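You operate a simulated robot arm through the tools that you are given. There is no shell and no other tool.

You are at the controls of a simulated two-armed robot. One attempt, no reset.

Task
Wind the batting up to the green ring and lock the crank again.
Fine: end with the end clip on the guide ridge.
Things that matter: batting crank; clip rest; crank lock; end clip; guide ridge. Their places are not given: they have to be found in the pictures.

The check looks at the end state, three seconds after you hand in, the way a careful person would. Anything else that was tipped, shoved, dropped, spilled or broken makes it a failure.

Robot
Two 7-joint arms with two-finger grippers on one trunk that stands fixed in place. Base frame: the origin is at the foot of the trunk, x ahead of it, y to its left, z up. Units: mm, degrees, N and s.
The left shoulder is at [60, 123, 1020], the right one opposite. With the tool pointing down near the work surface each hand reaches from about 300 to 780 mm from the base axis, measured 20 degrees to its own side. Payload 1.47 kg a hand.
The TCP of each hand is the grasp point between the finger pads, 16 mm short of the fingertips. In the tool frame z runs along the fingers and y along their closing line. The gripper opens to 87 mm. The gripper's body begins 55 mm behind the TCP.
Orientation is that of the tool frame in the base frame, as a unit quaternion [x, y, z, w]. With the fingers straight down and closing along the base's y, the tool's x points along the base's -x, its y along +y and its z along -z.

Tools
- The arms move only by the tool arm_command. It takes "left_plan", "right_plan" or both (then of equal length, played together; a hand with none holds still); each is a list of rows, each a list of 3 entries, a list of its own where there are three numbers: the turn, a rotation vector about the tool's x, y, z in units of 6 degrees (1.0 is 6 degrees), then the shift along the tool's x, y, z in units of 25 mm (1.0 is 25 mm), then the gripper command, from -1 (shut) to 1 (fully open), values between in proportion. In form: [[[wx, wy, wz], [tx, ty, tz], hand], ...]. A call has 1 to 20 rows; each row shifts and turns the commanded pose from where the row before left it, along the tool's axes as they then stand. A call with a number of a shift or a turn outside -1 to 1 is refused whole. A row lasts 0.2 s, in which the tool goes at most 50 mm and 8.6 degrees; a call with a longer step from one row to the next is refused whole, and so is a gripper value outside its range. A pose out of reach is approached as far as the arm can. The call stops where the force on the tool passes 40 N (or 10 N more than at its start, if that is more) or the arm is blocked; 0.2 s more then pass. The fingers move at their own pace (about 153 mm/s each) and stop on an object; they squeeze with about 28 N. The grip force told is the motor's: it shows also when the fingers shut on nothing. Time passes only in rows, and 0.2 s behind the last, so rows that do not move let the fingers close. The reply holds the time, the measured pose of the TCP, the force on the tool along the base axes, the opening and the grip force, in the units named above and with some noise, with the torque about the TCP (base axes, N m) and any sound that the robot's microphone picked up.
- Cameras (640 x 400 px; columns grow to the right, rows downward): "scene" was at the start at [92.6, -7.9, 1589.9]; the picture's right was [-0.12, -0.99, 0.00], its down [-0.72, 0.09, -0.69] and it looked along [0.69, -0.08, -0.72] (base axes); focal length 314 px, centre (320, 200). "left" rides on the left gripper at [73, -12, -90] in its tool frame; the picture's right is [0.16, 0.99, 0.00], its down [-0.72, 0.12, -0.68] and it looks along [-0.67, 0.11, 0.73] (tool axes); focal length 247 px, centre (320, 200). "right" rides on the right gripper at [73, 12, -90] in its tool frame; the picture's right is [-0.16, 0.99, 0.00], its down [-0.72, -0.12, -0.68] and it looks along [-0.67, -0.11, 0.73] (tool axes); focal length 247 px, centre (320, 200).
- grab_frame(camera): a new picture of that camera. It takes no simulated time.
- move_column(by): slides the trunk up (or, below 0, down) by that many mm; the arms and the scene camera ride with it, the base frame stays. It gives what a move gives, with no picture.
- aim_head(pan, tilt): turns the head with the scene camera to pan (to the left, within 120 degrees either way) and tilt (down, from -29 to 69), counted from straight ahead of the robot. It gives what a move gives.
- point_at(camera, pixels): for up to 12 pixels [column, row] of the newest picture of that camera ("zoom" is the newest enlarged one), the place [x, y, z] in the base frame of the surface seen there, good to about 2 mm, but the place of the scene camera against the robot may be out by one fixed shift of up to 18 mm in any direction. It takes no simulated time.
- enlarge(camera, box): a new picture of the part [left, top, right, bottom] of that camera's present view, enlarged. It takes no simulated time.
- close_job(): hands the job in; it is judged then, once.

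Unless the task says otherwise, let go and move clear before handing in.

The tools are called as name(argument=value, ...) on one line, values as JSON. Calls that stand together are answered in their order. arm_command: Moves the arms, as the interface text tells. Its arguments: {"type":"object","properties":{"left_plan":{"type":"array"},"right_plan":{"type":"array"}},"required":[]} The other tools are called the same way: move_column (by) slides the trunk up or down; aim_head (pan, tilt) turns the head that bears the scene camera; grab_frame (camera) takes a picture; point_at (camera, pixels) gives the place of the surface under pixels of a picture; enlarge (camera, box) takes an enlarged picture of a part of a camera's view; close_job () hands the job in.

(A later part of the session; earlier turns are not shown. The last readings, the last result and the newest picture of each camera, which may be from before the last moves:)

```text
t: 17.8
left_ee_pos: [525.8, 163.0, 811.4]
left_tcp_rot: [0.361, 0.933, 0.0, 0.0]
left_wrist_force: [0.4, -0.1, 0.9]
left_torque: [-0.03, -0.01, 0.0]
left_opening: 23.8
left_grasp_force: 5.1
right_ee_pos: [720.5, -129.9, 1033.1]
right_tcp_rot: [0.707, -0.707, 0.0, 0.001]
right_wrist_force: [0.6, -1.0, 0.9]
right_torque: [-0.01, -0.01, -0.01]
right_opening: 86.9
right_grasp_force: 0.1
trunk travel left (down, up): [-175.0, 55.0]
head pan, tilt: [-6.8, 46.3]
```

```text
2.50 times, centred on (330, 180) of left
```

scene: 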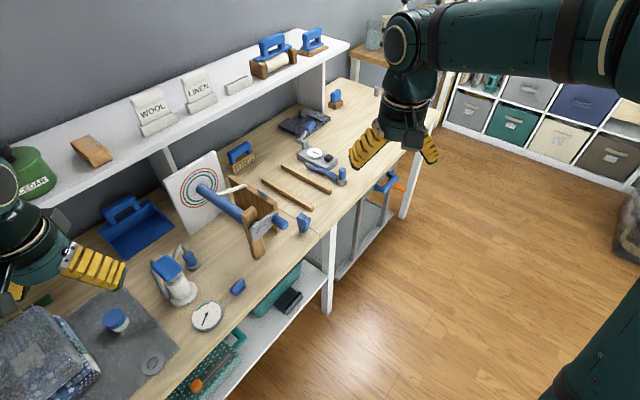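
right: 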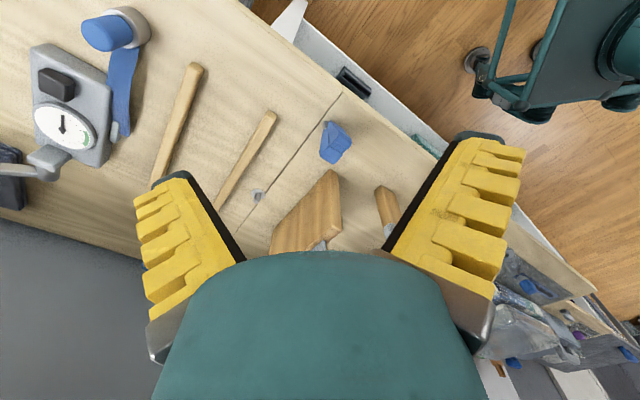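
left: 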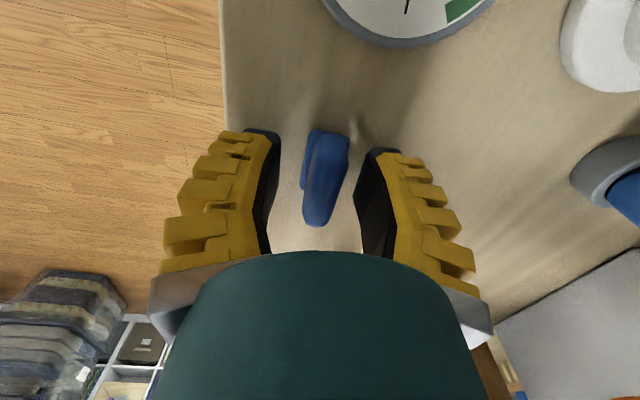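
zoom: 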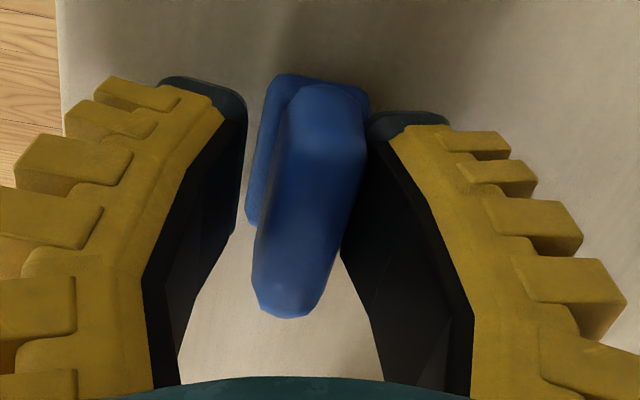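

The bar is a bit nearer the +u finger; I'll shift 1.5 mm that way and close further.

arm_command(left_plan=[[[0, 0, 0], [0, 0.08, 0], -0.6], [[0, 0, 0], [0, 0, 0], -0.68], [[0, 0, 0], [0, 0, 0], -0.75], [[0, 0, 0], [0, 0, 0], -0.8], [[0, 0, 0], [0, 0, 0], -0.8]])

enlarge(camera="left", box=[240, 100, 420, 260])

```text
t: 19.0
left_ee_pos: [526.5, 164.3, 810.3]
left_tcp_rot: [0.361, 0.933, 0.0, 0.0]
left_wrist_force: [1.1, 4.1, -0.6]
left_torque: [-0.01, -0.04, -0.04]
left_opening: 17.0
left_grasp_force: 6.1
right_ee_pos: [720.7, -129.8, 1032.7]
right_tcp_rot: [0.707, -0.707, 0.0, -0.001]
right_wrist_force: [-0.3, 0.4, 0.1]
right_torque: [0.02, 0.01, -0.04]
right_opening: 87.0
right_grasp_force: 0.0
trunk travel left (down, up): [-175.0, 55.0]
head pan, tilt: [-6.8, 46.3]
```

```text
2.50 times, centred on (330, 180) of left
```

zoom: 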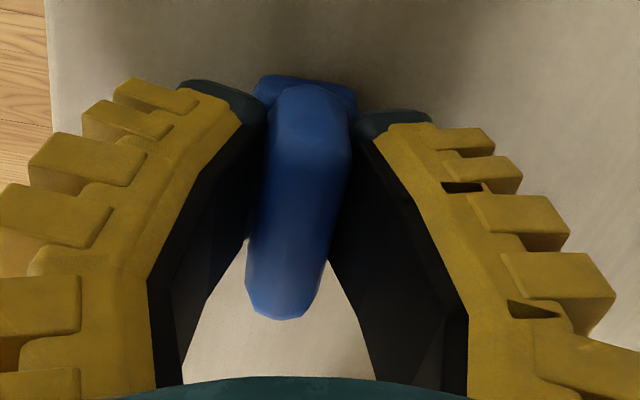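

The fingers stop at 17 mm with a 4 N side force, hinting the piece is held by something. I'll grip fully and try small nudges along its length.

arm_command(left_plan=[[[0, 0, 0], [0, 0, 0], -1], [[0, 0, 0], [0, 0, 0], -1], [[0, 0, 0], [0, 0, 0], -1]])

arm_command(left_plan=[[[0, 0, 0], [-0.08, 0, 0], -1], [[0, 0, 0], [-0.08, 0, 0], -1]])

```text
t: 19.8
left_ee_pos: [525.8, 166.5, 812.6]
left_tcp_rot: [0.36, 0.933, 0.0, 0.001]
left_wrist_force: [4.8, 7.4, 13.4]
left_torque: [0.22, 0.13, 0.03]
left_opening: 11.6
left_grasp_force: 29.5
right_ee_pos: [720.5, -129.4, 1033.8]
right_tcp_rot: [-0.707, 0.707, 0.0, 0.0]
right_wrist_force: [0.1, -0.9, -0.3]
right_torque: [-0.02, -0.01, -0.02]
right_opening: 86.9
right_grasp_force: 0.1
trunk travel left (down, up): [-175.0, 55.0]
head pan, tilt: [-6.8, 46.3]
```

```text
t: 20.4
left_ee_pos: [527.2, 164.7, 809.7]
left_tcp_rot: [0.36, 0.933, 0.001, -0.001]
left_wrist_force: [-3.6, 21.9, 14.8]
left_torque: [0.22, -0.02, 0.08]
left_opening: 13.4
left_grasp_force: 30.0
right_ee_pos: [720.0, -128.3, 1034.1]
right_tcp_rot: [-0.707, 0.707, -0.001, 0.0]
right_wrist_force: [-0.9, -0.5, -0.1]
right_torque: [0.0, 0.02, 0.0]
right_opening: 87.2
right_grasp_force: 0.0
trunk travel left (down, up): [-175.0, 55.0]
head pan, tilt: [-6.8, 46.3]
```

The piece resists strongly (22 N), so it is fixed to the bench and must be a control. Trying the opposite way along its length.

arm_command(left_plan=[[[0, 0, 0], [0.16, 0, 0], -1], [[0, 0, 0], [0.08, 0, 0], -1], [[0, 0, 0], [0.08, 0, 0], -1]])

enlarge(camera="left", box=[240, 100, 420, 260])

```text
t: 21.2
left_ee_pos: [525.5, 164.8, 810.4]
left_tcp_rot: [0.362, 0.932, 0.0, 0.005]
left_wrist_force: [26.4, 1.1, 8.6]
left_torque: [-0.03, -0.29, 0.02]
left_opening: 9.3
left_grasp_force: 29.8
right_ee_pos: [720.9, -129.9, 1032.6]
right_tcp_rot: [-0.707, 0.707, 0.001, -0.001]
right_wrist_force: [-0.4, -0.2, 0.5]
right_torque: [-0.01, -0.01, -0.02]
right_opening: 87.0
right_grasp_force: 0.1
trunk travel left (down, up): [-175.0, 55.0]
head pan, tilt: [-6.8, 46.3]
```

```text
2.50 times, centred on (330, 180) of left
```

zoom: 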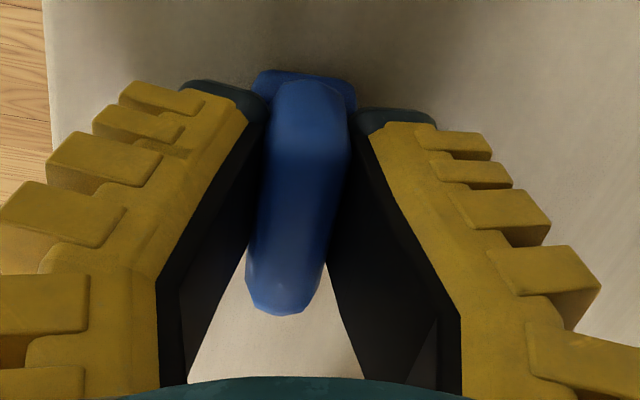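

It resists that way too (26 N). I'll return to neutral and try a gentle twist about the vertical.

arm_command(left_plan=[[[0, 0, 0], [-0.16, 0, 0], -1], [[0, 0, 0.5], [0, 0, 0], -1], [[0, 0, 0.5], [0, 0, 0], -1], [[0, 0, 0.5], [0, 0, 0], -1]])

enlarge(camera="left", box=[240, 100, 420, 260])

```text
t: 22.2
left_ee_pos: [526.1, 167.2, 810.0]
left_tcp_rot: [0.431, 0.902, 0.0, 0.0]
left_wrist_force: [14.7, 12.7, 12.4]
left_torque: [0.02, -0.27, 0.6]
left_opening: 11.6
left_grasp_force: 29.8
right_ee_pos: [721.8, -129.5, 1032.2]
right_tcp_rot: [0.707, -0.707, 0.0, 0.0]
right_wrist_force: [0.8, -0.3, 0.1]
right_torque: [0.03, 0.03, 0.03]
right_opening: 86.7
right_grasp_force: 0.2
trunk travel left (down, up): [-175.0, 55.0]
head pan, tilt: [-6.8, 46.3]
```

```text
2.50 times, centred on (330, 180) of left
```

zoom: 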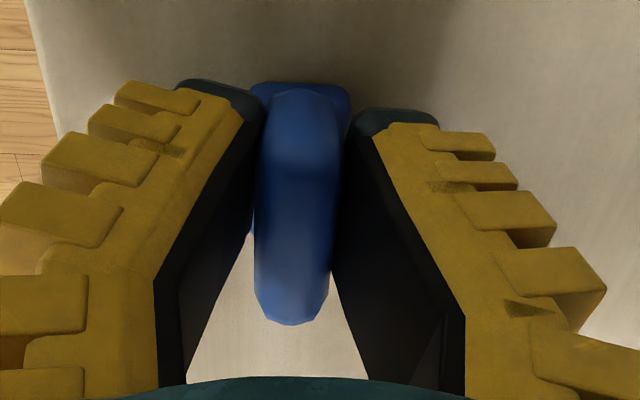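

The twist gave 0.6 N·m resistance; I'll turn it the other way to compare.

arm_command(left_plan=[[[0, 0, -0.75], [0, 0, 0], -1], [[0, 0, -0.75], [0, 0, 0], -1]])

arm_command(left_plan=[[[0, 0, -0.5], [0, 0, 0], -1], [[0, 0, -0.5], [0, 0, 0], -1], [[0, 0, -0.5], [0, 0, 0], -1]])

enlarge(camera="left", box=[240, 100, 420, 260])

```text
t: 22.8
left_ee_pos: [526.4, 165.9, 810.5]
left_tcp_rot: [0.361, 0.933, 0.0, 0.0]
left_wrist_force: [14.7, 10.6, 8.8]
left_torque: [0.05, -0.22, 0.05]
left_opening: 8.8
left_grasp_force: 30.4
right_ee_pos: [722.0, -129.2, 1032.5]
right_tcp_rot: [-0.707, 0.707, 0.0, 0.0]
right_wrist_force: [0.4, -0.5, 0.0]
right_torque: [-0.01, 0.01, -0.03]
right_opening: 86.7
right_grasp_force: 0.1
trunk travel left (down, up): [-175.0, 55.0]
head pan, tilt: [-6.8, 46.3]
```

```text
t: 23.6
left_ee_pos: [526.1, 164.9, 810.1]
left_tcp_rot: [0.287, 0.958, 0.0, 0.0]
left_wrist_force: [12.6, 7.3, 8.4]
left_torque: [0.01, -0.19, 0.08]
left_opening: 9.2
left_grasp_force: 30.0
right_ee_pos: [721.1, -130.4, 1032.7]
right_tcp_rot: [0.707, -0.707, 0.0, 0.0]
right_wrist_force: [-0.5, 0.1, -0.1]
right_torque: [0.01, 0.0, 0.0]
right_opening: 87.4
right_grasp_force: 0.1
trunk travel left (down, up): [-175.0, 55.0]
head pan, tilt: [-6.8, 46.3]
```

```text
2.50 times, centred on (330, 180) of left
```

zoom: 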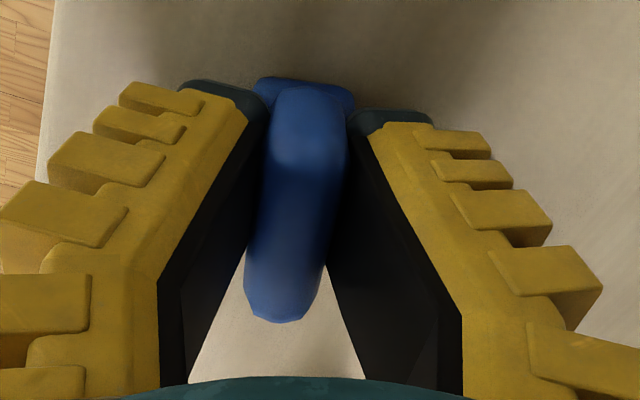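

Turning the other way gives almost no torque (0.08 N·m) and the bar follows the fingers, so it is a turn knob. I'll keep turning that way, recentring a little, and watch the torque.

arm_command(left_plan=[[[0, 0, -0.5], [-0.04, 0.08, 0], -1], [[0, 0, -0.5], [0, 0, 0], -1], [[0, 0, -0.5], [0, 0, 0], -1], [[0, 0, -0.5], [0, 0, 0], -1]])

enlarge(camera="left", box=[240, 100, 420, 260])

enlarge(camera="scene", box=[210, 240, 270, 300])

```text
t: 24.6
left_ee_pos: [525.1, 165.1, 809.0]
left_tcp_rot: [0.186, 0.983, -0.001, -0.001]
left_wrist_force: [-6.1, -10.8, 6.0]
left_torque: [0.07, 0.45, -0.06]
left_opening: 8.0
left_grasp_force: 29.9
right_ee_pos: [720.1, -131.5, 1034.1]
right_tcp_rot: [-0.707, 0.707, 0.0, 0.0]
right_wrist_force: [0.1, -1.0, 0.1]
right_torque: [0.05, 0.0, -0.04]
right_opening: 87.2
right_grasp_force: 0.0
trunk travel left (down, up): [-175.0, 55.0]
head pan, tilt: [-6.8, 46.3]
```

```text
2.50 times, centred on (330, 180) of left
```

zoom: 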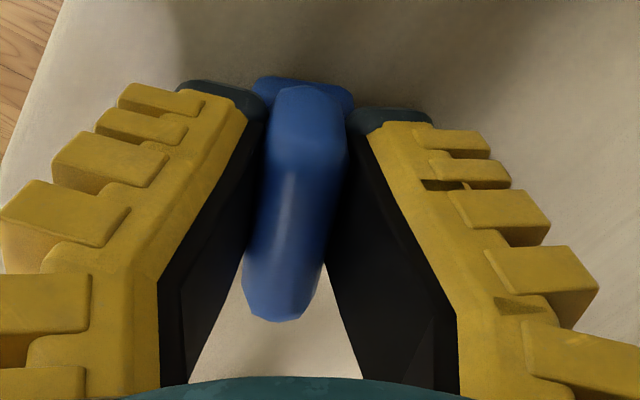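

```text
6.67 times, centred on (240, 270) of scene
```

zoom: 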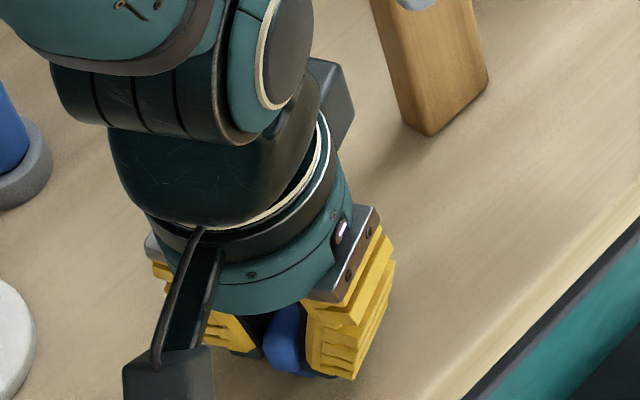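

Yaw has gone from 42° to 21° with little torque and the bar still in line with the fingers: it's turning. I'll keep on.

arm_command(left_plan=[[[0, 0, -0.75], [0, -0.04, 0], -1], [[0, 0, -0.75], [0, 0, 0], -1], [[0, 0, -0.75], [0, 0, 0], -1], [[0, 0, -0.75], [0, 0, 0], -1]])

arm_command(left_plan=[[[0, 0, -0.75], [0, 0, 0], -1], [[0, 0, -0.75], [0, 0, 0], -1], [[0, 0, -0.75], [0, 0, 0], -1], [[0, 0, -0.75], [0, 0, 0], -1]])

enlarge(camera="left", box=[240, 100, 420, 260])

```text
t: 25.6
left_ee_pos: [525.4, 163.5, 810.9]
left_tcp_rot: [0.028, 1.0, 0.0, -0.001]
left_wrist_force: [-17.1, -19.8, 1.1]
left_torque: [-0.26, 0.29, -0.12]
left_opening: 5.7
left_grasp_force: 30.1
right_ee_pos: [719.7, -131.8, 1032.6]
right_tcp_rot: [-0.707, 0.707, 0.0, 0.001]
right_wrist_force: [-0.1, -0.3, -1.0]
right_torque: [0.05, 0.01, 0.0]
right_opening: 87.1
right_grasp_force: 0.0
trunk travel left (down, up): [-175.0, 55.0]
head pan, tilt: [-6.8, 46.3]
```

```text
t: 26.6
left_ee_pos: [526.4, 161.2, 811.5]
left_tcp_rot: [-0.128, 0.992, -0.001, 0.001]
left_wrist_force: [-11.9, -23.9, -1.5]
left_torque: [-0.26, 0.19, -0.09]
left_opening: 5.9
left_grasp_force: 30.1
right_ee_pos: [720.1, -131.2, 1033.6]
right_tcp_rot: [0.707, -0.707, -0.001, 0.001]
right_wrist_force: [0.1, -0.9, 0.7]
right_torque: [0.0, 0.0, -0.01]
right_opening: 86.9
right_grasp_force: 0.0
trunk travel left (down, up): [-175.0, 55.0]
head pan, tilt: [-6.8, 46.3]
```

```text
2.50 times, centred on (330, 180) of left
```

zoom: 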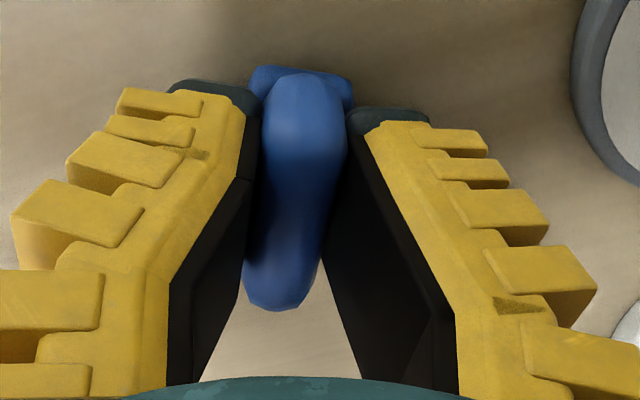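

57° turned so far with low torque; the side load is 26 N so I'll recentre about 4 mm and go on turning.

arm_command(left_plan=[[[0, 0, 0], [0.1, -0.12, 0], -1], [[0, 0, -0.75], [0, 0, 0], -1], [[0, 0, -0.75], [0, 0, 0], -1], [[0, 0, -0.75], [0, 0, 0], -1]])

arm_command(left_plan=[[[0, 0, -0.75], [0, 0, 0], -1], [[0, 0, -0.75], [0, 0, 0], -1]])

enlarge(camera="left", box=[240, 100, 420, 260])

```text
t: 27.6
left_ee_pos: [526.2, 160.7, 812.2]
left_tcp_rot: [-0.244, 0.97, 0.0, 0.002]
left_wrist_force: [3.1, -10.8, 3.1]
left_torque: [-0.05, -0.12, -0.03]
left_opening: 6.8
left_grasp_force: 29.7
right_ee_pos: [721.4, -130.3, 1032.5]
right_tcp_rot: [0.707, -0.707, -0.001, 0.0]
right_wrist_force: [-1.1, 0.5, -0.5]
right_torque: [-0.01, -0.03, 0.01]
right_opening: 86.9
right_grasp_force: 0.1
trunk travel left (down, up): [-175.0, 55.0]
head pan, tilt: [-6.8, 46.3]
```

```text
t: 28.2
left_ee_pos: [528.4, 160.9, 811.6]
left_tcp_rot: [-0.319, 0.948, 0.0, 0.002]
left_wrist_force: [9.6, -11.4, 6.5]
left_torque: [0.14, -0.46, -0.07]
left_opening: 7.4
left_grasp_force: 29.3
right_ee_pos: [721.3, -130.9, 1033.2]
right_tcp_rot: [0.708, -0.707, -0.001, 0.0]
right_wrist_force: [-0.4, -0.3, -1.2]
right_torque: [-0.02, 0.0, -0.01]
right_opening: 87.3
right_grasp_force: 0.0
trunk travel left (down, up): [-175.0, 55.0]
head pan, tilt: [-6.8, 46.3]
```

```text
2.50 times, centred on (330, 180) of left
```

zoom: 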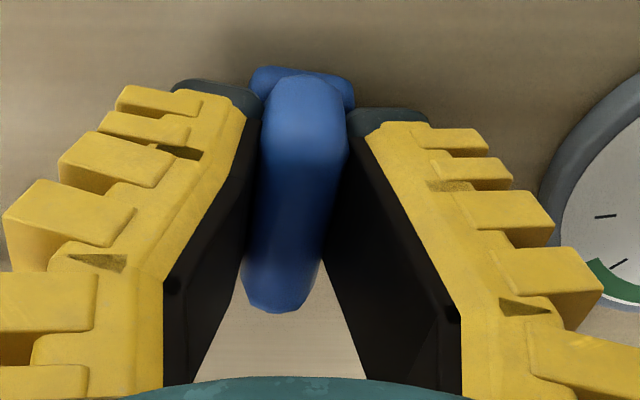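

79.5° turned. I'll continue to about 95° or until a stop shows.

arm_command(left_plan=[[[0, 0, -0.5], [0, 0, 0], -1], [[0, 0, -0.5], [0, 0, 0], -1], [[0, 0, -0.5], [0, 0, 0], -1]])

arm_command(left_plan=[[[0, 0, -0.5], [0, 0, 0], -1], [[0, 0, -0.5], [0, 0, 0], -1]])

enlarge(camera="left", box=[240, 100, 420, 260])

```text
t: 29.0
left_ee_pos: [526.9, 160.7, 810.9]
left_tcp_rot: [-0.392, 0.92, 0.0, 0.001]
left_wrist_force: [19.8, -12.8, 8.5]
left_torque: [-0.05, -0.28, -0.43]
left_opening: 8.2
left_grasp_force: 30.8
right_ee_pos: [721.7, -130.5, 1032.6]
right_tcp_rot: [0.708, -0.707, -0.002, 0.0]
right_wrist_force: [-0.1, 0.0, -0.1]
right_torque: [-0.01, -0.01, -0.02]
right_opening: 87.3
right_grasp_force: 0.0
trunk travel left (down, up): [-175.0, 55.0]
head pan, tilt: [-6.8, 46.3]
```

```text
t: 29.6
left_ee_pos: [527.1, 160.1, 811.0]
left_tcp_rot: [-0.439, 0.899, -0.001, 0.001]
left_wrist_force: [18.6, -15.8, 12.6]
left_torque: [0.05, -0.37, -0.63]
left_opening: 10.6
left_grasp_force: 30.3
right_ee_pos: [721.8, -131.2, 1032.9]
right_tcp_rot: [0.707, -0.707, 0.0, -0.001]
right_wrist_force: [0.2, -0.4, 0.0]
right_torque: [0.06, 0.03, -0.02]
right_opening: 87.4
right_grasp_force: 0.0
trunk travel left (down, up): [-175.0, 55.0]
head pan, tilt: [-6.8, 46.3]
```

```text
2.50 times, centred on (330, 180) of left
```

zoom: 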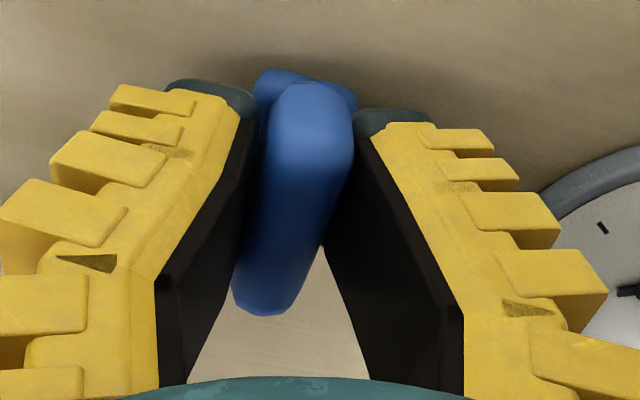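

A firm stop at about 90° (−0.63 N·m, mirror of the first stop). I'll ease back 5°, open and lift off.

arm_command(left_plan=[[[0, 0, 0.5], [0, 0, 0], -1], [[0, 0, 0.3], [0, 0, 0], -1], [[0, 0, 0], [0, 0, 0], -0.4], [[0, 0, 0], [0, 0, 0], 0], [[0, 0, 0], [0, 0, 0], 0.1], [[0, 0, 0], [0, 0, -1], 0.1], [[0, 0, 0], [0, 0, -1], 0.1], [[0, 0, 0], [0, 0, -1], 0.1], [[0, 0, 0], [0, 0, -1], 0.1]])

grab_frame(camera="left")

enlarge(camera="left", box=[270, 50, 390, 190])

grab_frame(camera="scene")

```text
t: 31.6
left_ee_pos: [523.2, 162.0, 910.3]
left_tcp_rot: [-0.401, 0.916, 0.0, 0.0]
left_wrist_force: [-0.1, 0.5, 0.2]
left_torque: [-0.04, 0.0, 0.03]
left_opening: 53.4
left_grasp_force: 3.8
right_ee_pos: [720.4, -130.1, 1033.7]
right_tcp_rot: [-0.707, 0.707, 0.0, 0.0]
right_wrist_force: [-0.3, 0.2, -0.6]
right_torque: [0.01, 0.03, 0.0]
right_opening: 87.0
right_grasp_force: 0.1
trunk travel left (down, up): [-175.0, 55.0]
head pan, tilt: [-6.8, 46.3]
```

```text
taken
```

left: 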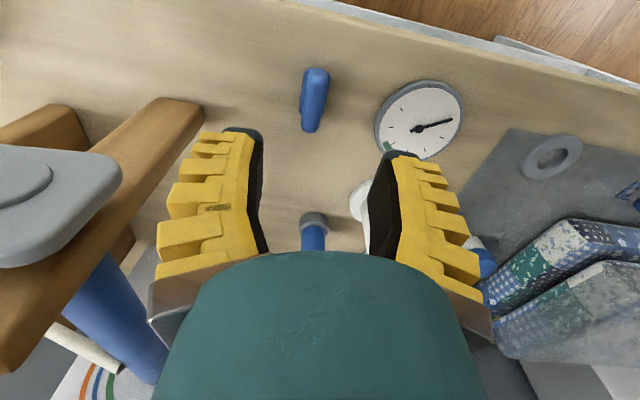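

```text
2.86 times, centred on (330, 120) of left
```

zoom: 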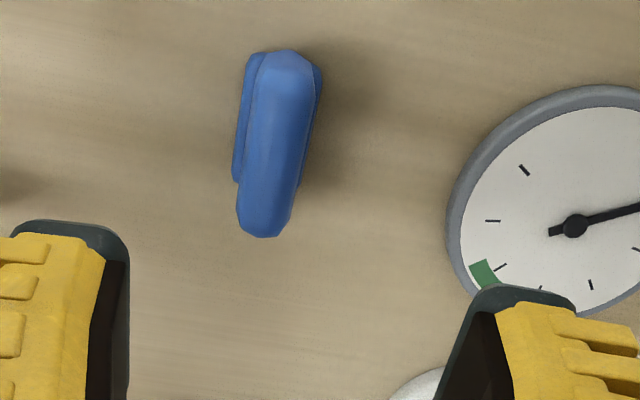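

```text
taken
```

scene: 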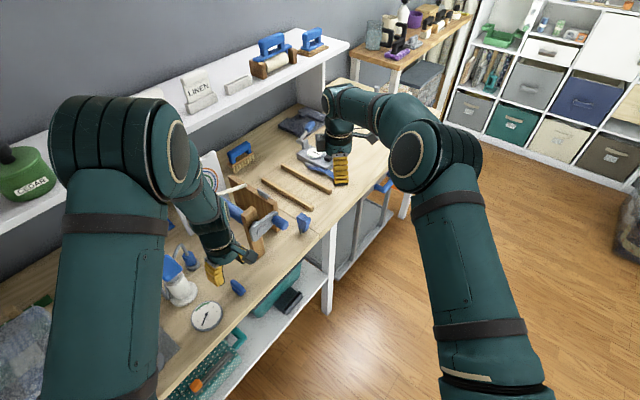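

The knob now points 90° from where it was (zoom 275,145). I'll raise the left hand away, and bring the right hand round to face along the axis, tilted, for the crank knob.

arm_command(left_plan=[[[0, 0, 0], [0, 0, -1], 0.1], [[0, 0, 0], [0, 0, -1], 0.1], [[0, 0, 0], [0, 0, -1], 0.1], [[0, 0, 0], [0, 0, -1], 0.1], [[0, 0, 0], [0, 0, -1], 0.1], [[0, 0, 0], [0, 0, -1], 0.1], [[0, 0, 0], [0, 1, -0.5], 0.1], [[0, 0, 0], [0, 1, -0.5], 0.1], [[0, 0, 0], [0, 1, 0], 0.1], [[0, 0, 0], [0, 1, 0], 0.1], [[0, 0, 0], [0, 1, 0], 0.1], [[0, 0, 0], [0, 1, 0], 0.1]])

arm_command(right_plan=[[[0, 0, 0], [-0.3, 0.91, -0.1], 1], [[0, 0, 0], [-0.3, 0.91, -0.1], 1], [[0, 0, 0], [-0.3, 0.91, -0.1], 1], [[0, 0, 0], [-0.3, 0.91, -0.1], 1], [[0, 0, 0], [-0.3, 0.91, -0.1], 1], [[0, 0, 0], [-0.3, 0.91, -0.1], 1], [[0, 0, 0], [-0.3, 0.91, -0.1], 1], [[0, 0, 1], [0, 0, 0], 1], [[0, 0, 1], [0, 0, 0], 1], [[0, 0, 1], [0, 0, 0], 1], [[0, 0, 1], [0, 0, 0], 1], [[0, 0, 1], [0, 0, 0], 1], [[0, 0, 1], [0, 0, 0], 1], [[0, 0, 1], [0, 0, 0], 1], [[0, -1, 0], [0, 0, 0], 1], [[0, -1, 0], [0, 0, 0], 1], [[0, -1, 0], [0, 0, 0], 1], [[0, -1, 0], [0, 0, 0], 1], [[0, -1, 0], [0, 0, 0], 1]])

grab_frame(camera="right")

grab_frame(camera="scene")

```text
t: 34.2
left_ee_pos: [415.1, 262.9, 1084.9]
left_tcp_rot: [-0.402, 0.915, -0.001, 0.0]
left_wrist_force: [0.0, 0.1, 0.1]
left_torque: [-0.01, -0.04, 0.0]
left_opening: 53.5
left_grasp_force: 3.6
right_ee_pos: [720.1, -130.2, 1033.5]
right_tcp_rot: [0.707, -0.707, 0.0, 0.0]
right_wrist_force: [0.0, 1.4, -0.5]
right_torque: [-0.03, 0.01, 0.02]
right_opening: 87.0
right_grasp_force: 0.0
trunk travel left (down, up): [-175.0, 55.0]
head pan, tilt: [-6.8, 46.3]
```

```text
t: 38.2
left_ee_pos: [415.6, 261.8, 1084.7]
left_tcp_rot: [-0.402, 0.916, 0.0, 0.0]
left_wrist_force: [0.2, -0.2, -0.1]
left_torque: [0.02, 0.01, 0.0]
left_opening: 53.4
left_grasp_force: 3.7
right_ee_pos: [562.1, -80.5, 1052.0]
right_tcp_rot: [-0.392, 0.882, 0.106, 0.238]
right_wrist_force: [-0.1, 0.2, 0.2]
right_torque: [0.02, 0.0, 0.01]
right_opening: 87.1
right_grasp_force: 0.0
trunk travel left (down, up): [-175.0, 55.0]
head pan, tilt: [-6.8, 46.3]
```

```text
taken
```

right: 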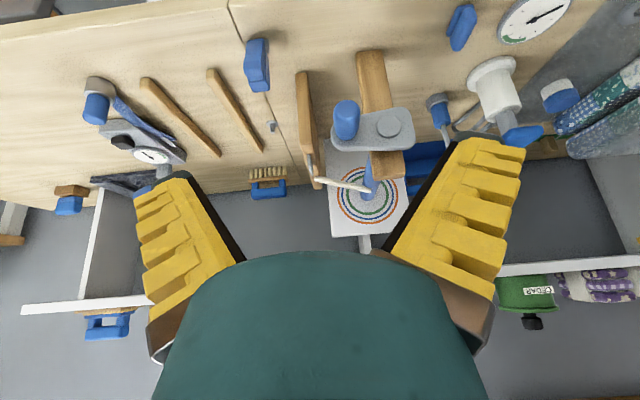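

```text
taken
```

scene: 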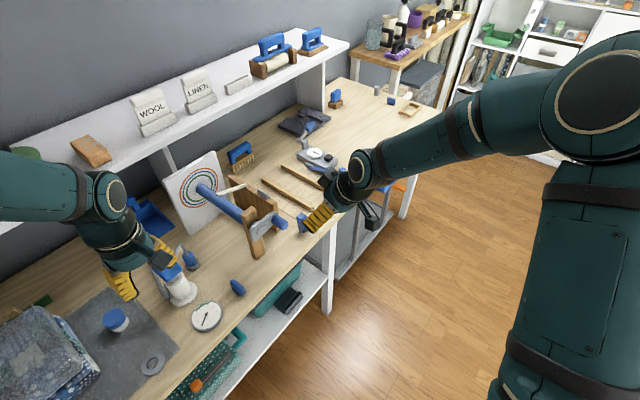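

The right camera now has a fine view of the winder: crank at (380,128), ridge tab near (310,160), rings at (370,200). I'll enlarge and measure it.

enlarge(camera="right", box=[280, 40, 430, 240])

point_at(camera="right", pixels=[[346, 108], [346, 125], [336, 120], [357, 120], [388, 128], [360, 130], [408, 120], [370, 60], [390, 165], [308, 150], [312, 165], [304, 80]])

point_at(camera="right", pixels=[[370, 175], [330, 182], [365, 187], [345, 205], [258, 50], [258, 75], [250, 60], [266, 60], [256, 88], [320, 200], [370, 185], [380, 230]])

```text
2.00 times, centred on (355, 140) of right
```

zoom: 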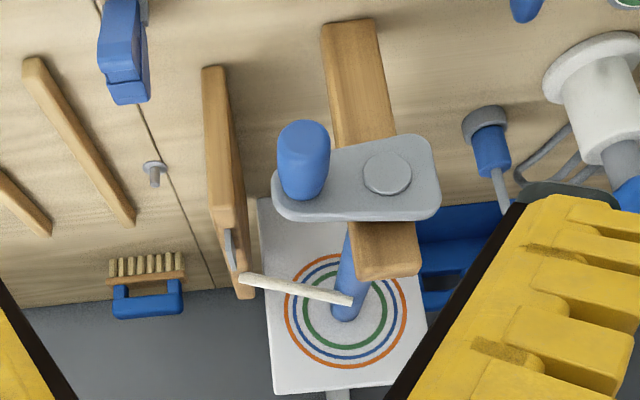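

```text
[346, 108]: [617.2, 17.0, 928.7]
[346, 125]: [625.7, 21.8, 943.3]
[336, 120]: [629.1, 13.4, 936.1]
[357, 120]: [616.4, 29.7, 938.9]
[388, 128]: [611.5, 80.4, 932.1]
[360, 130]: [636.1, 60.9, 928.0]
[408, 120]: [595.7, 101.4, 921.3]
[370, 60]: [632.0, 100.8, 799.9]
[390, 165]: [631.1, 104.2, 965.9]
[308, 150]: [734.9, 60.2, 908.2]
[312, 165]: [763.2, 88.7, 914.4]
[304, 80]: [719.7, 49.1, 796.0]
```

```text
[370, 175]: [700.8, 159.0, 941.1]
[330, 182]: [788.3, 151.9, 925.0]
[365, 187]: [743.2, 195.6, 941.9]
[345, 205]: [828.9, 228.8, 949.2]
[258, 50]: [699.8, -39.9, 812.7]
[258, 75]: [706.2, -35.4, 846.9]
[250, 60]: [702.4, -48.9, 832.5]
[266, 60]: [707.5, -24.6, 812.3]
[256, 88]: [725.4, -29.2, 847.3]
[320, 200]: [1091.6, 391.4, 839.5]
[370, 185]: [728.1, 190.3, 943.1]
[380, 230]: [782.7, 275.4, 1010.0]
```

Crank knob centre is about (633,33,931), hub at (611,80,932), arm 48 mm. I'll bring the right hand along its tool axis toward the knob, stopping 65 mm short.

arm_command(right_plan=[[[0, 0, 0], [-0.46, 0.24, 1], 0.3], [[0, 0, 0], [-0.46, 0.24, 1], 0.3], [[0, 0, 0], [-0.46, 0.24, 1], 0.3], [[0, 0, 0], [-0.46, 0.24, 1], 0.3]])

grab_frame(camera="right")

point_at(camera="right", pixels=[[320, 150], [320, 170], [320, 190]])

```text
t: 39.2
left_ee_pos: [415.8, 261.7, 1085.1]
left_tcp_rot: [-0.401, 0.916, 0.001, 0.0]
left_wrist_force: [0.3, -0.3, -0.2]
left_torque: [0.02, 0.03, -0.03]
left_opening: 53.6
left_grasp_force: 3.8
right_ee_pos: [604.4, 4.1, 987.7]
right_tcp_rot: [-0.393, 0.882, 0.106, 0.237]
right_wrist_force: [0.4, 0.1, -0.4]
right_torque: [-0.06, 0.0, 0.03]
right_opening: 61.3
right_grasp_force: 3.5
trunk travel left (down, up): [-175.0, 55.0]
head pan, tilt: [-6.8, 46.3]
```

```text
taken
```

right: 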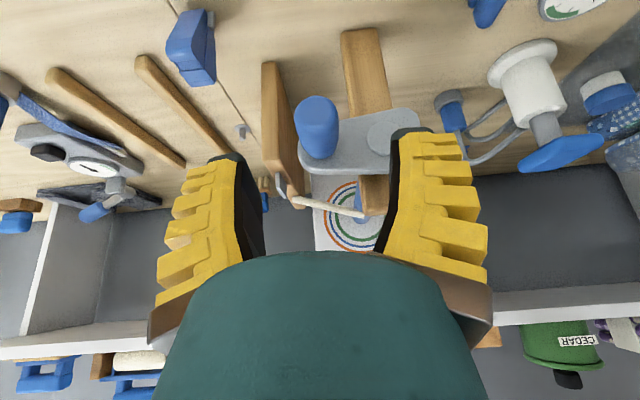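

```text
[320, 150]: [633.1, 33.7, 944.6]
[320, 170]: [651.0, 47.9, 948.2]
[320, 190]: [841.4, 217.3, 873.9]
```

The knob is centred between the fingers (318,128), surface point (633,34,945). I'll go in the last 64 mm and close on it.

arm_command(right_plan=[[[0, 0, 0], [0, 0, 0.9], 0.2], [[0, 0, 0], [0, 0, 0.9], 0.1], [[0, 0, 0], [0, 0, 0.76], 0], [[0, 0, 0], [0, 0, 0], -0.2], [[0, 0, 0], [0, 0, 0], -0.4], [[0, 0, 0], [0, 0, 0], -0.6]])

grab_frame(camera="right")

enlarge(camera="scene", box=[190, 140, 340, 270])

```text
t: 40.6
left_ee_pos: [416.5, 262.7, 1084.8]
left_tcp_rot: [-0.401, 0.916, 0.0, 0.0]
left_wrist_force: [0.2, 0.3, 0.2]
left_torque: [-0.01, 0.02, -0.03]
left_opening: 53.2
left_grasp_force: 3.4
right_ee_pos: [625.7, 28.1, 930.9]
right_tcp_rot: [-0.392, 0.883, 0.105, 0.237]
right_wrist_force: [7.6, -5.7, 0.6]
right_torque: [-0.1, 0.05, -0.08]
right_opening: 29.4
right_grasp_force: 9.5
trunk travel left (down, up): [-175.0, 55.0]
head pan, tilt: [-6.8, 46.3]
```

```text
taken
```

right: 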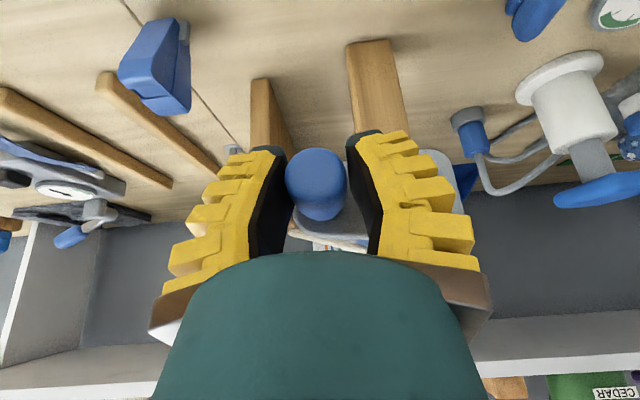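

```text
3.08 times, centred on (265, 205) of scene
```

zoom: 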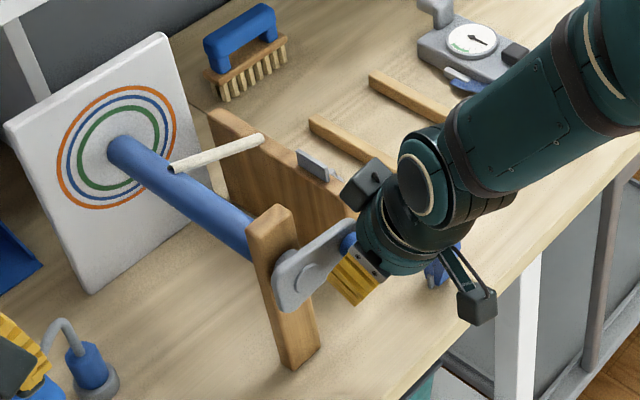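

Contact at 29 mm opening with a small side load. I'll grip fully with a 1.5 mm recentring and then try a small lift (6° of crank).

arm_command(right_plan=[[[0, 0, 0], [0, -0.06, 0], -1], [[0, 0, 0], [0, 0, 0], -1], [[0, 0, 0], [0, 0, 0], -1]])

arm_command(right_plan=[[[0, 0, 0], [-0.05, 0, -0.087], -1], [[0, 0, 0], [-0.05, 0.01, -0.087], -1]])

```text
t: 41.4
left_ee_pos: [415.7, 262.2, 1083.9]
left_tcp_rot: [-0.402, 0.916, 0.001, 0.0]
left_wrist_force: [-0.8, -0.4, 0.2]
left_torque: [-0.01, 0.0, -0.01]
left_opening: 53.3
left_grasp_force: 4.4
right_ee_pos: [627.1, 26.7, 931.4]
right_tcp_rot: [-0.392, 0.883, 0.106, 0.237]
right_wrist_force: [7.8, -10.9, 0.0]
right_torque: [-0.21, 0.13, -0.39]
right_opening: 20.0
right_grasp_force: 29.6
trunk travel left (down, up): [-175.0, 55.0]
head pan, tilt: [-6.8, 46.3]
```

```text
t: 42.0
left_ee_pos: [416.8, 261.4, 1084.5]
left_tcp_rot: [-0.401, 0.916, 0.001, 0.0]
left_wrist_force: [0.2, -0.2, -0.1]
left_torque: [-0.01, -0.02, 0.0]
left_opening: 53.0
left_grasp_force: 3.5
right_ee_pos: [626.9, 24.8, 937.0]
right_tcp_rot: [-0.392, 0.883, 0.105, 0.237]
right_wrist_force: [9.8, -12.5, 0.9]
right_torque: [-0.28, 0.21, -0.43]
right_opening: 19.6
right_grasp_force: 30.1
trunk travel left (down, up): [-175.0, 55.0]
head pan, tilt: [-6.8, 46.3]
```

The crank lifted 5 mm with almost no vertical force — it's unlocked. I'll relieve the side load (2 mm) and turn on to about 30°, then look.

arm_command(right_plan=[[[0, 0, 0], [-0.1, -0.06, -0.17], -1], [[0, 0, 0], [-0.098, 0.03, -0.17], -1], [[0, 0, 0], [-0.095, 0.045, -0.165], -1], [[0, 0, 0], [-0.09, 0.06, -0.157], -1]])

enlarge(camera="scene", box=[190, 140, 340, 270])

grab_frame(camera="right")

```text
t: 43.0
left_ee_pos: [414.8, 263.0, 1084.9]
left_tcp_rot: [-0.402, 0.916, 0.0, 0.0]
left_wrist_force: [0.7, -1.5, -0.2]
left_torque: [-0.01, 0.01, 0.0]
left_opening: 53.4
left_grasp_force: 3.5
right_ee_pos: [623.1, 29.0, 956.6]
right_tcp_rot: [-0.393, 0.882, 0.106, 0.236]
right_wrist_force: [-7.0, -1.4, -1.4]
right_torque: [0.42, -0.39, -0.39]
right_opening: 19.8
right_grasp_force: 30.2
trunk travel left (down, up): [-175.0, 55.0]
head pan, tilt: [-6.8, 46.3]
```

```text
3.08 times, centred on (265, 205) of scene
```

zoom: 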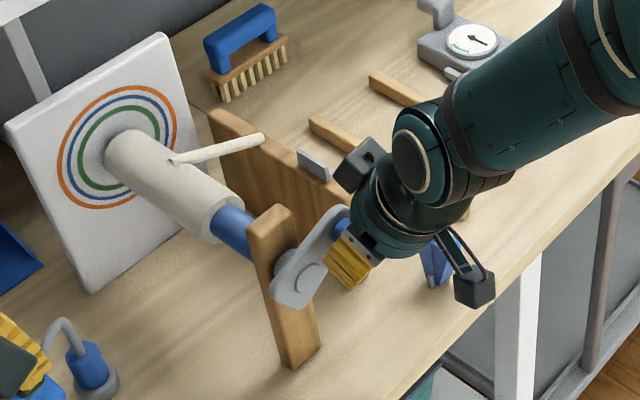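

```text
taken
```

right: 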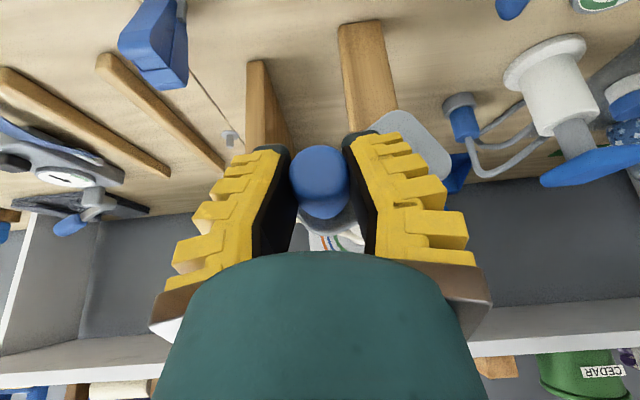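

A white batting roll has appeared on the spindle after ~30°, so the direction is right and it grows fast. I'll measure the roll against the green ring.

enlarge(camera="scene", box=[185, 150, 265, 225])

point_at(camera="zoom", pixels=[[155, 85], [200, 55], [245, 95], [90, 140], [120, 215], [280, 240], [200, 170], [330, 270], [170, 215], [240, 140], [130, 20], [190, 95]])

```text
5.33 times, centred on (225, 188) of scene
```

zoom: 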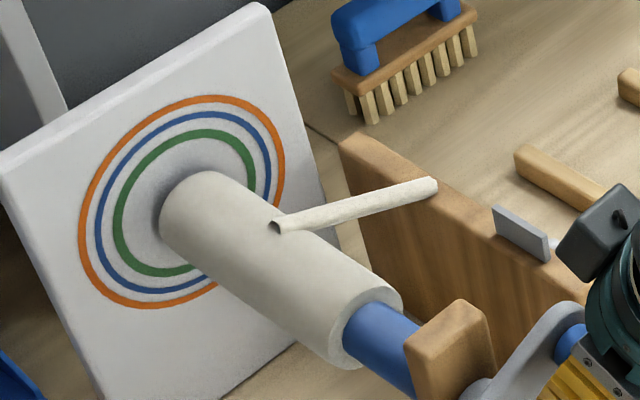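

```text
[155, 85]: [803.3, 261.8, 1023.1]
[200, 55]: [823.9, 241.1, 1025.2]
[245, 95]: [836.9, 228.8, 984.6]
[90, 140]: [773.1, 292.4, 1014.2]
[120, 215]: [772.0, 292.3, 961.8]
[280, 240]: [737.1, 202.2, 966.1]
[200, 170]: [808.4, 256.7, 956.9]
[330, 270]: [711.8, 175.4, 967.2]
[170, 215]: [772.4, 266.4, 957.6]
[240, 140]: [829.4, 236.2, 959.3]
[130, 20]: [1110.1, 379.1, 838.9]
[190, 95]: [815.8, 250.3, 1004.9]
```

I need ring points on the plate and roll edges in numbers to compare radii.

point_at(camera="zoom", pixels=[[117, 235], [255, 180], [195, 133], [165, 274], [83, 255], [281, 165], [195, 100], [135, 305], [200, 180], [270, 270], [245, 320], [300, 255]])

enlarge(camera="right", box=[270, 180, 390, 260])

```text
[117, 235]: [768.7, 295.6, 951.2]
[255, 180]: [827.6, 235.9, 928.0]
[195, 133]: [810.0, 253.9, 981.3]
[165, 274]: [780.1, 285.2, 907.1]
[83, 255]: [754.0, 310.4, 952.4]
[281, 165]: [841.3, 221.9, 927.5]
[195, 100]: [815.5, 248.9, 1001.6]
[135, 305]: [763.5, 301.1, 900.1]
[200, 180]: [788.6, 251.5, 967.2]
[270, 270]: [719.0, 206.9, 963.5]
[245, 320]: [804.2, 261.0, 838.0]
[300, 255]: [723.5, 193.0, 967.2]
```

```text
5.00 times, centred on (330, 220) of right
```

zoom: 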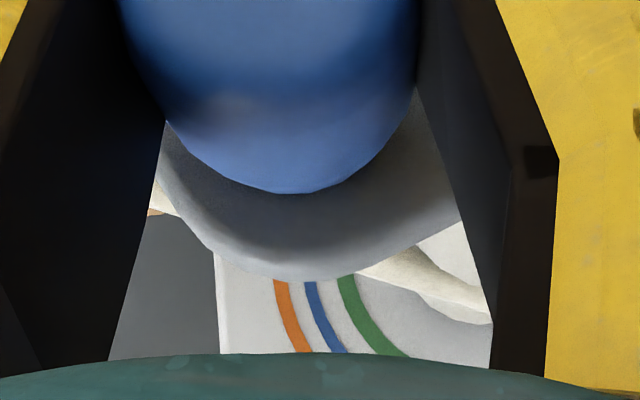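

The green ring radius is about 43 mm; the roll is now about 25 mm. I'll turn on in a 30° step and measure again.

arm_command(right_plan=[[[0, 0, 0], [-0.138, 0.244, -0.239], -1], [[0, 0, 0], [-0.12, 0.24, -0.208], -1], [[0, 0, 0], [-0.098, 0.28, -0.17], -1]])

enlarge(camera="scene", box=[185, 150, 265, 225])

point_at(camera="zoom", pixels=[[330, 270], [300, 255], [310, 240], [340, 260], [350, 270], [280, 240], [200, 180], [290, 260]])

```text
t: 43.8
left_ee_pos: [416.0, 262.1, 1085.1]
left_tcp_rot: [-0.402, 0.916, 0.0, 0.0]
left_wrist_force: [-0.1, 0.8, 0.1]
left_torque: [0.02, 0.01, 0.04]
left_opening: 53.1
left_grasp_force: 4.2
right_ee_pos: [610.0, 42.2, 974.3]
right_tcp_rot: [-0.392, 0.882, 0.104, 0.238]
right_wrist_force: [-0.6, -1.4, 1.9]
right_torque: [-0.08, 0.1, -0.19]
right_opening: 20.6
right_grasp_force: 30.0
trunk travel left (down, up): [-175.0, 55.0]
head pan, tilt: [-6.8, 46.3]
```

```text
5.33 times, centred on (225, 188) of scene
```

zoom: 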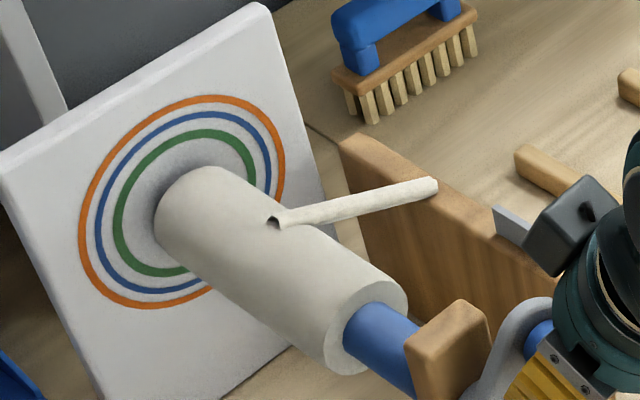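

```text
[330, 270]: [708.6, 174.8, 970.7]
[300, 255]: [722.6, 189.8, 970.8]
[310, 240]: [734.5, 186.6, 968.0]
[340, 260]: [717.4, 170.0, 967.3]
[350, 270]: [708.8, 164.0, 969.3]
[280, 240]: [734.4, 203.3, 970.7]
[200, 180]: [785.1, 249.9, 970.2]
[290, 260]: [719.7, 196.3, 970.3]
```

The roll top rose ~3.5 mm for 30° (now ≈29 mm radius). Another 30°.

arm_command(right_plan=[[[0, 0, 0], [-0.074, 0.328, -0.128], -1], [[0, 0, 0], [-0.046, 0.332, -0.08], -1], [[0, 0, 0], [-0.014, 0.34, -0.024], -1]])

enlarge(camera="scene", box=[185, 150, 265, 225])

point_at(camera="zoom", pixels=[[330, 270], [300, 255], [310, 240], [340, 260], [350, 270], [280, 240], [200, 180], [290, 260]])

```text
t: 44.6
left_ee_pos: [415.7, 262.8, 1084.6]
left_tcp_rot: [-0.402, 0.916, 0.0, 0.0]
left_wrist_force: [-0.3, 0.4, 0.0]
left_torque: [0.0, 0.01, 0.02]
left_opening: 53.3
left_grasp_force: 3.2
right_ee_pos: [591.9, 59.1, 982.1]
right_tcp_rot: [-0.394, 0.882, 0.105, 0.238]
right_wrist_force: [6.4, 6.5, 4.4]
right_torque: [0.26, -0.31, -0.36]
right_opening: 20.7
right_grasp_force: 30.8
trunk travel left (down, up): [-175.0, 55.0]
head pan, tilt: [-6.8, 46.3]
```

```text
5.33 times, centred on (225, 188) of scene
```

zoom: 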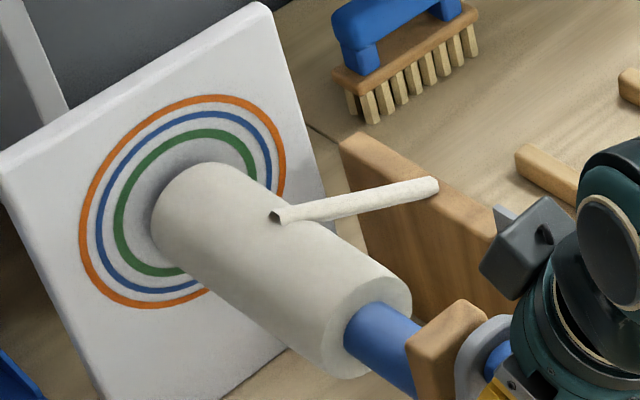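

```text
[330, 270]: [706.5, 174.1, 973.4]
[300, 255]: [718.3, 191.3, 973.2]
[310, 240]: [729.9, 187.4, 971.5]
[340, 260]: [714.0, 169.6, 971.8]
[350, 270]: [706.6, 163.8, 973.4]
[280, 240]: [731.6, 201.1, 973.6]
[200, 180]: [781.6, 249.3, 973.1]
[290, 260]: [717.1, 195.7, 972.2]
```

Roll radius is about 31.5 mm at 90°. Another 30°.

arm_command(right_plan=[[[0, 0, 0], [0.016, 0.34, 0.028], -1], [[0, 0, 0], [0.046, 0.332, 0.08], -1], [[0, 0, 0], [0.072, 0.308, 0.125], -1]])

enlarge(camera="scene", box=[185, 150, 265, 225])

point_at(camera="zoom", pixels=[[330, 270], [300, 255], [310, 240], [340, 260], [350, 270], [280, 240], [200, 180], [290, 260]])

```text
t: 45.4
left_ee_pos: [415.2, 264.3, 1085.2]
left_tcp_rot: [-0.401, 0.916, 0.0, 0.0]
left_wrist_force: [0.4, 0.0, 0.1]
left_torque: [-0.01, -0.04, 0.01]
left_opening: 53.4
left_grasp_force: 4.2
right_ee_pos: [573.9, 76.2, 972.9]
right_tcp_rot: [-0.394, 0.881, 0.106, 0.237]
right_wrist_force: [6.0, 15.5, 12.2]
right_torque: [0.15, -0.13, -0.26]
right_opening: 19.6
right_grasp_force: 29.3
trunk travel left (down, up): [-175.0, 55.0]
head pan, tilt: [-6.8, 46.3]
```

```text
5.33 times, centred on (225, 188) of scene
```

zoom: 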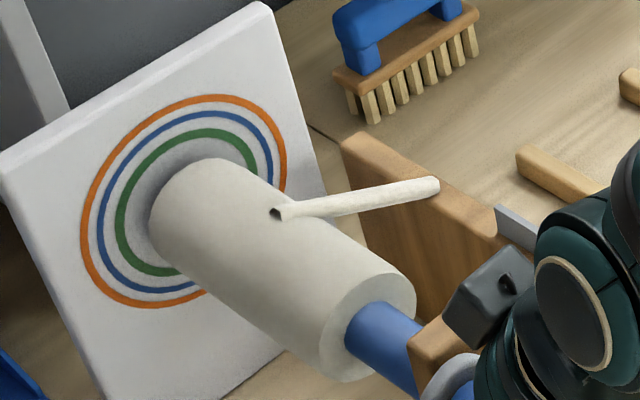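

```text
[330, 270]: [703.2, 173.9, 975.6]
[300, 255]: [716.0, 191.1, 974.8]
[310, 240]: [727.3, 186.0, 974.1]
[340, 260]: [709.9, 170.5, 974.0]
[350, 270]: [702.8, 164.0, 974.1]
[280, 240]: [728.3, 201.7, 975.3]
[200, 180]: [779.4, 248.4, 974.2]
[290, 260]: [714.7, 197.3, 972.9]
```

Roll radius about 33.4 mm at 120°. The load is 20 N, mostly axial; I'll ease 1.5 mm that way and continue 30°.

arm_command(right_plan=[[[0, 0, 0], [0.05, 0.28, 0.21], -1], [[0, 0, 0], [0.12, 0.24, 0.208], -1], [[0, 0, 0], [0.14, 0.196, 0.242], -1]])

enlarge(camera="scene", box=[185, 150, 265, 225])

point_at(camera="zoom", pixels=[[330, 270], [300, 255], [310, 240], [340, 260], [350, 270], [280, 240], [200, 180], [290, 260]])

grab_frame(camera="right")

```text
t: 46.2
left_ee_pos: [414.9, 263.9, 1085.2]
left_tcp_rot: [-0.402, 0.916, -0.001, -0.001]
left_wrist_force: [0.6, -0.1, -0.3]
left_torque: [-0.02, 0.0, -0.03]
left_opening: 53.2
left_grasp_force: 3.7
right_ee_pos: [560.8, 89.2, 956.8]
right_tcp_rot: [-0.394, 0.882, 0.105, 0.236]
right_wrist_force: [-0.7, 20.8, 8.3]
right_torque: [-0.11, 0.05, -0.29]
right_opening: 20.1
right_grasp_force: 30.4
trunk travel left (down, up): [-175.0, 55.0]
head pan, tilt: [-6.8, 46.3]
```

```text
5.33 times, centred on (225, 188) of scene
```

zoom: 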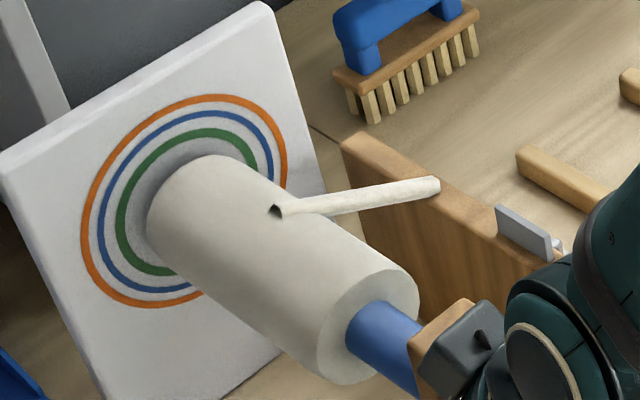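

```text
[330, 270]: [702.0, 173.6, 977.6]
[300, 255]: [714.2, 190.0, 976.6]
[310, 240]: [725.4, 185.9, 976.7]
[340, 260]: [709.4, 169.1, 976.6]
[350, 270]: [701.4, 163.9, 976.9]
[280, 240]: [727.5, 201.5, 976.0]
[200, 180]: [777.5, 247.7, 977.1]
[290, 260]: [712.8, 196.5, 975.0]
```

```text
taken
```

right: 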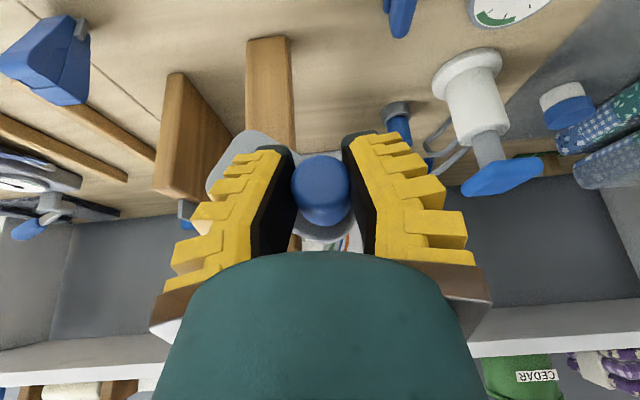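

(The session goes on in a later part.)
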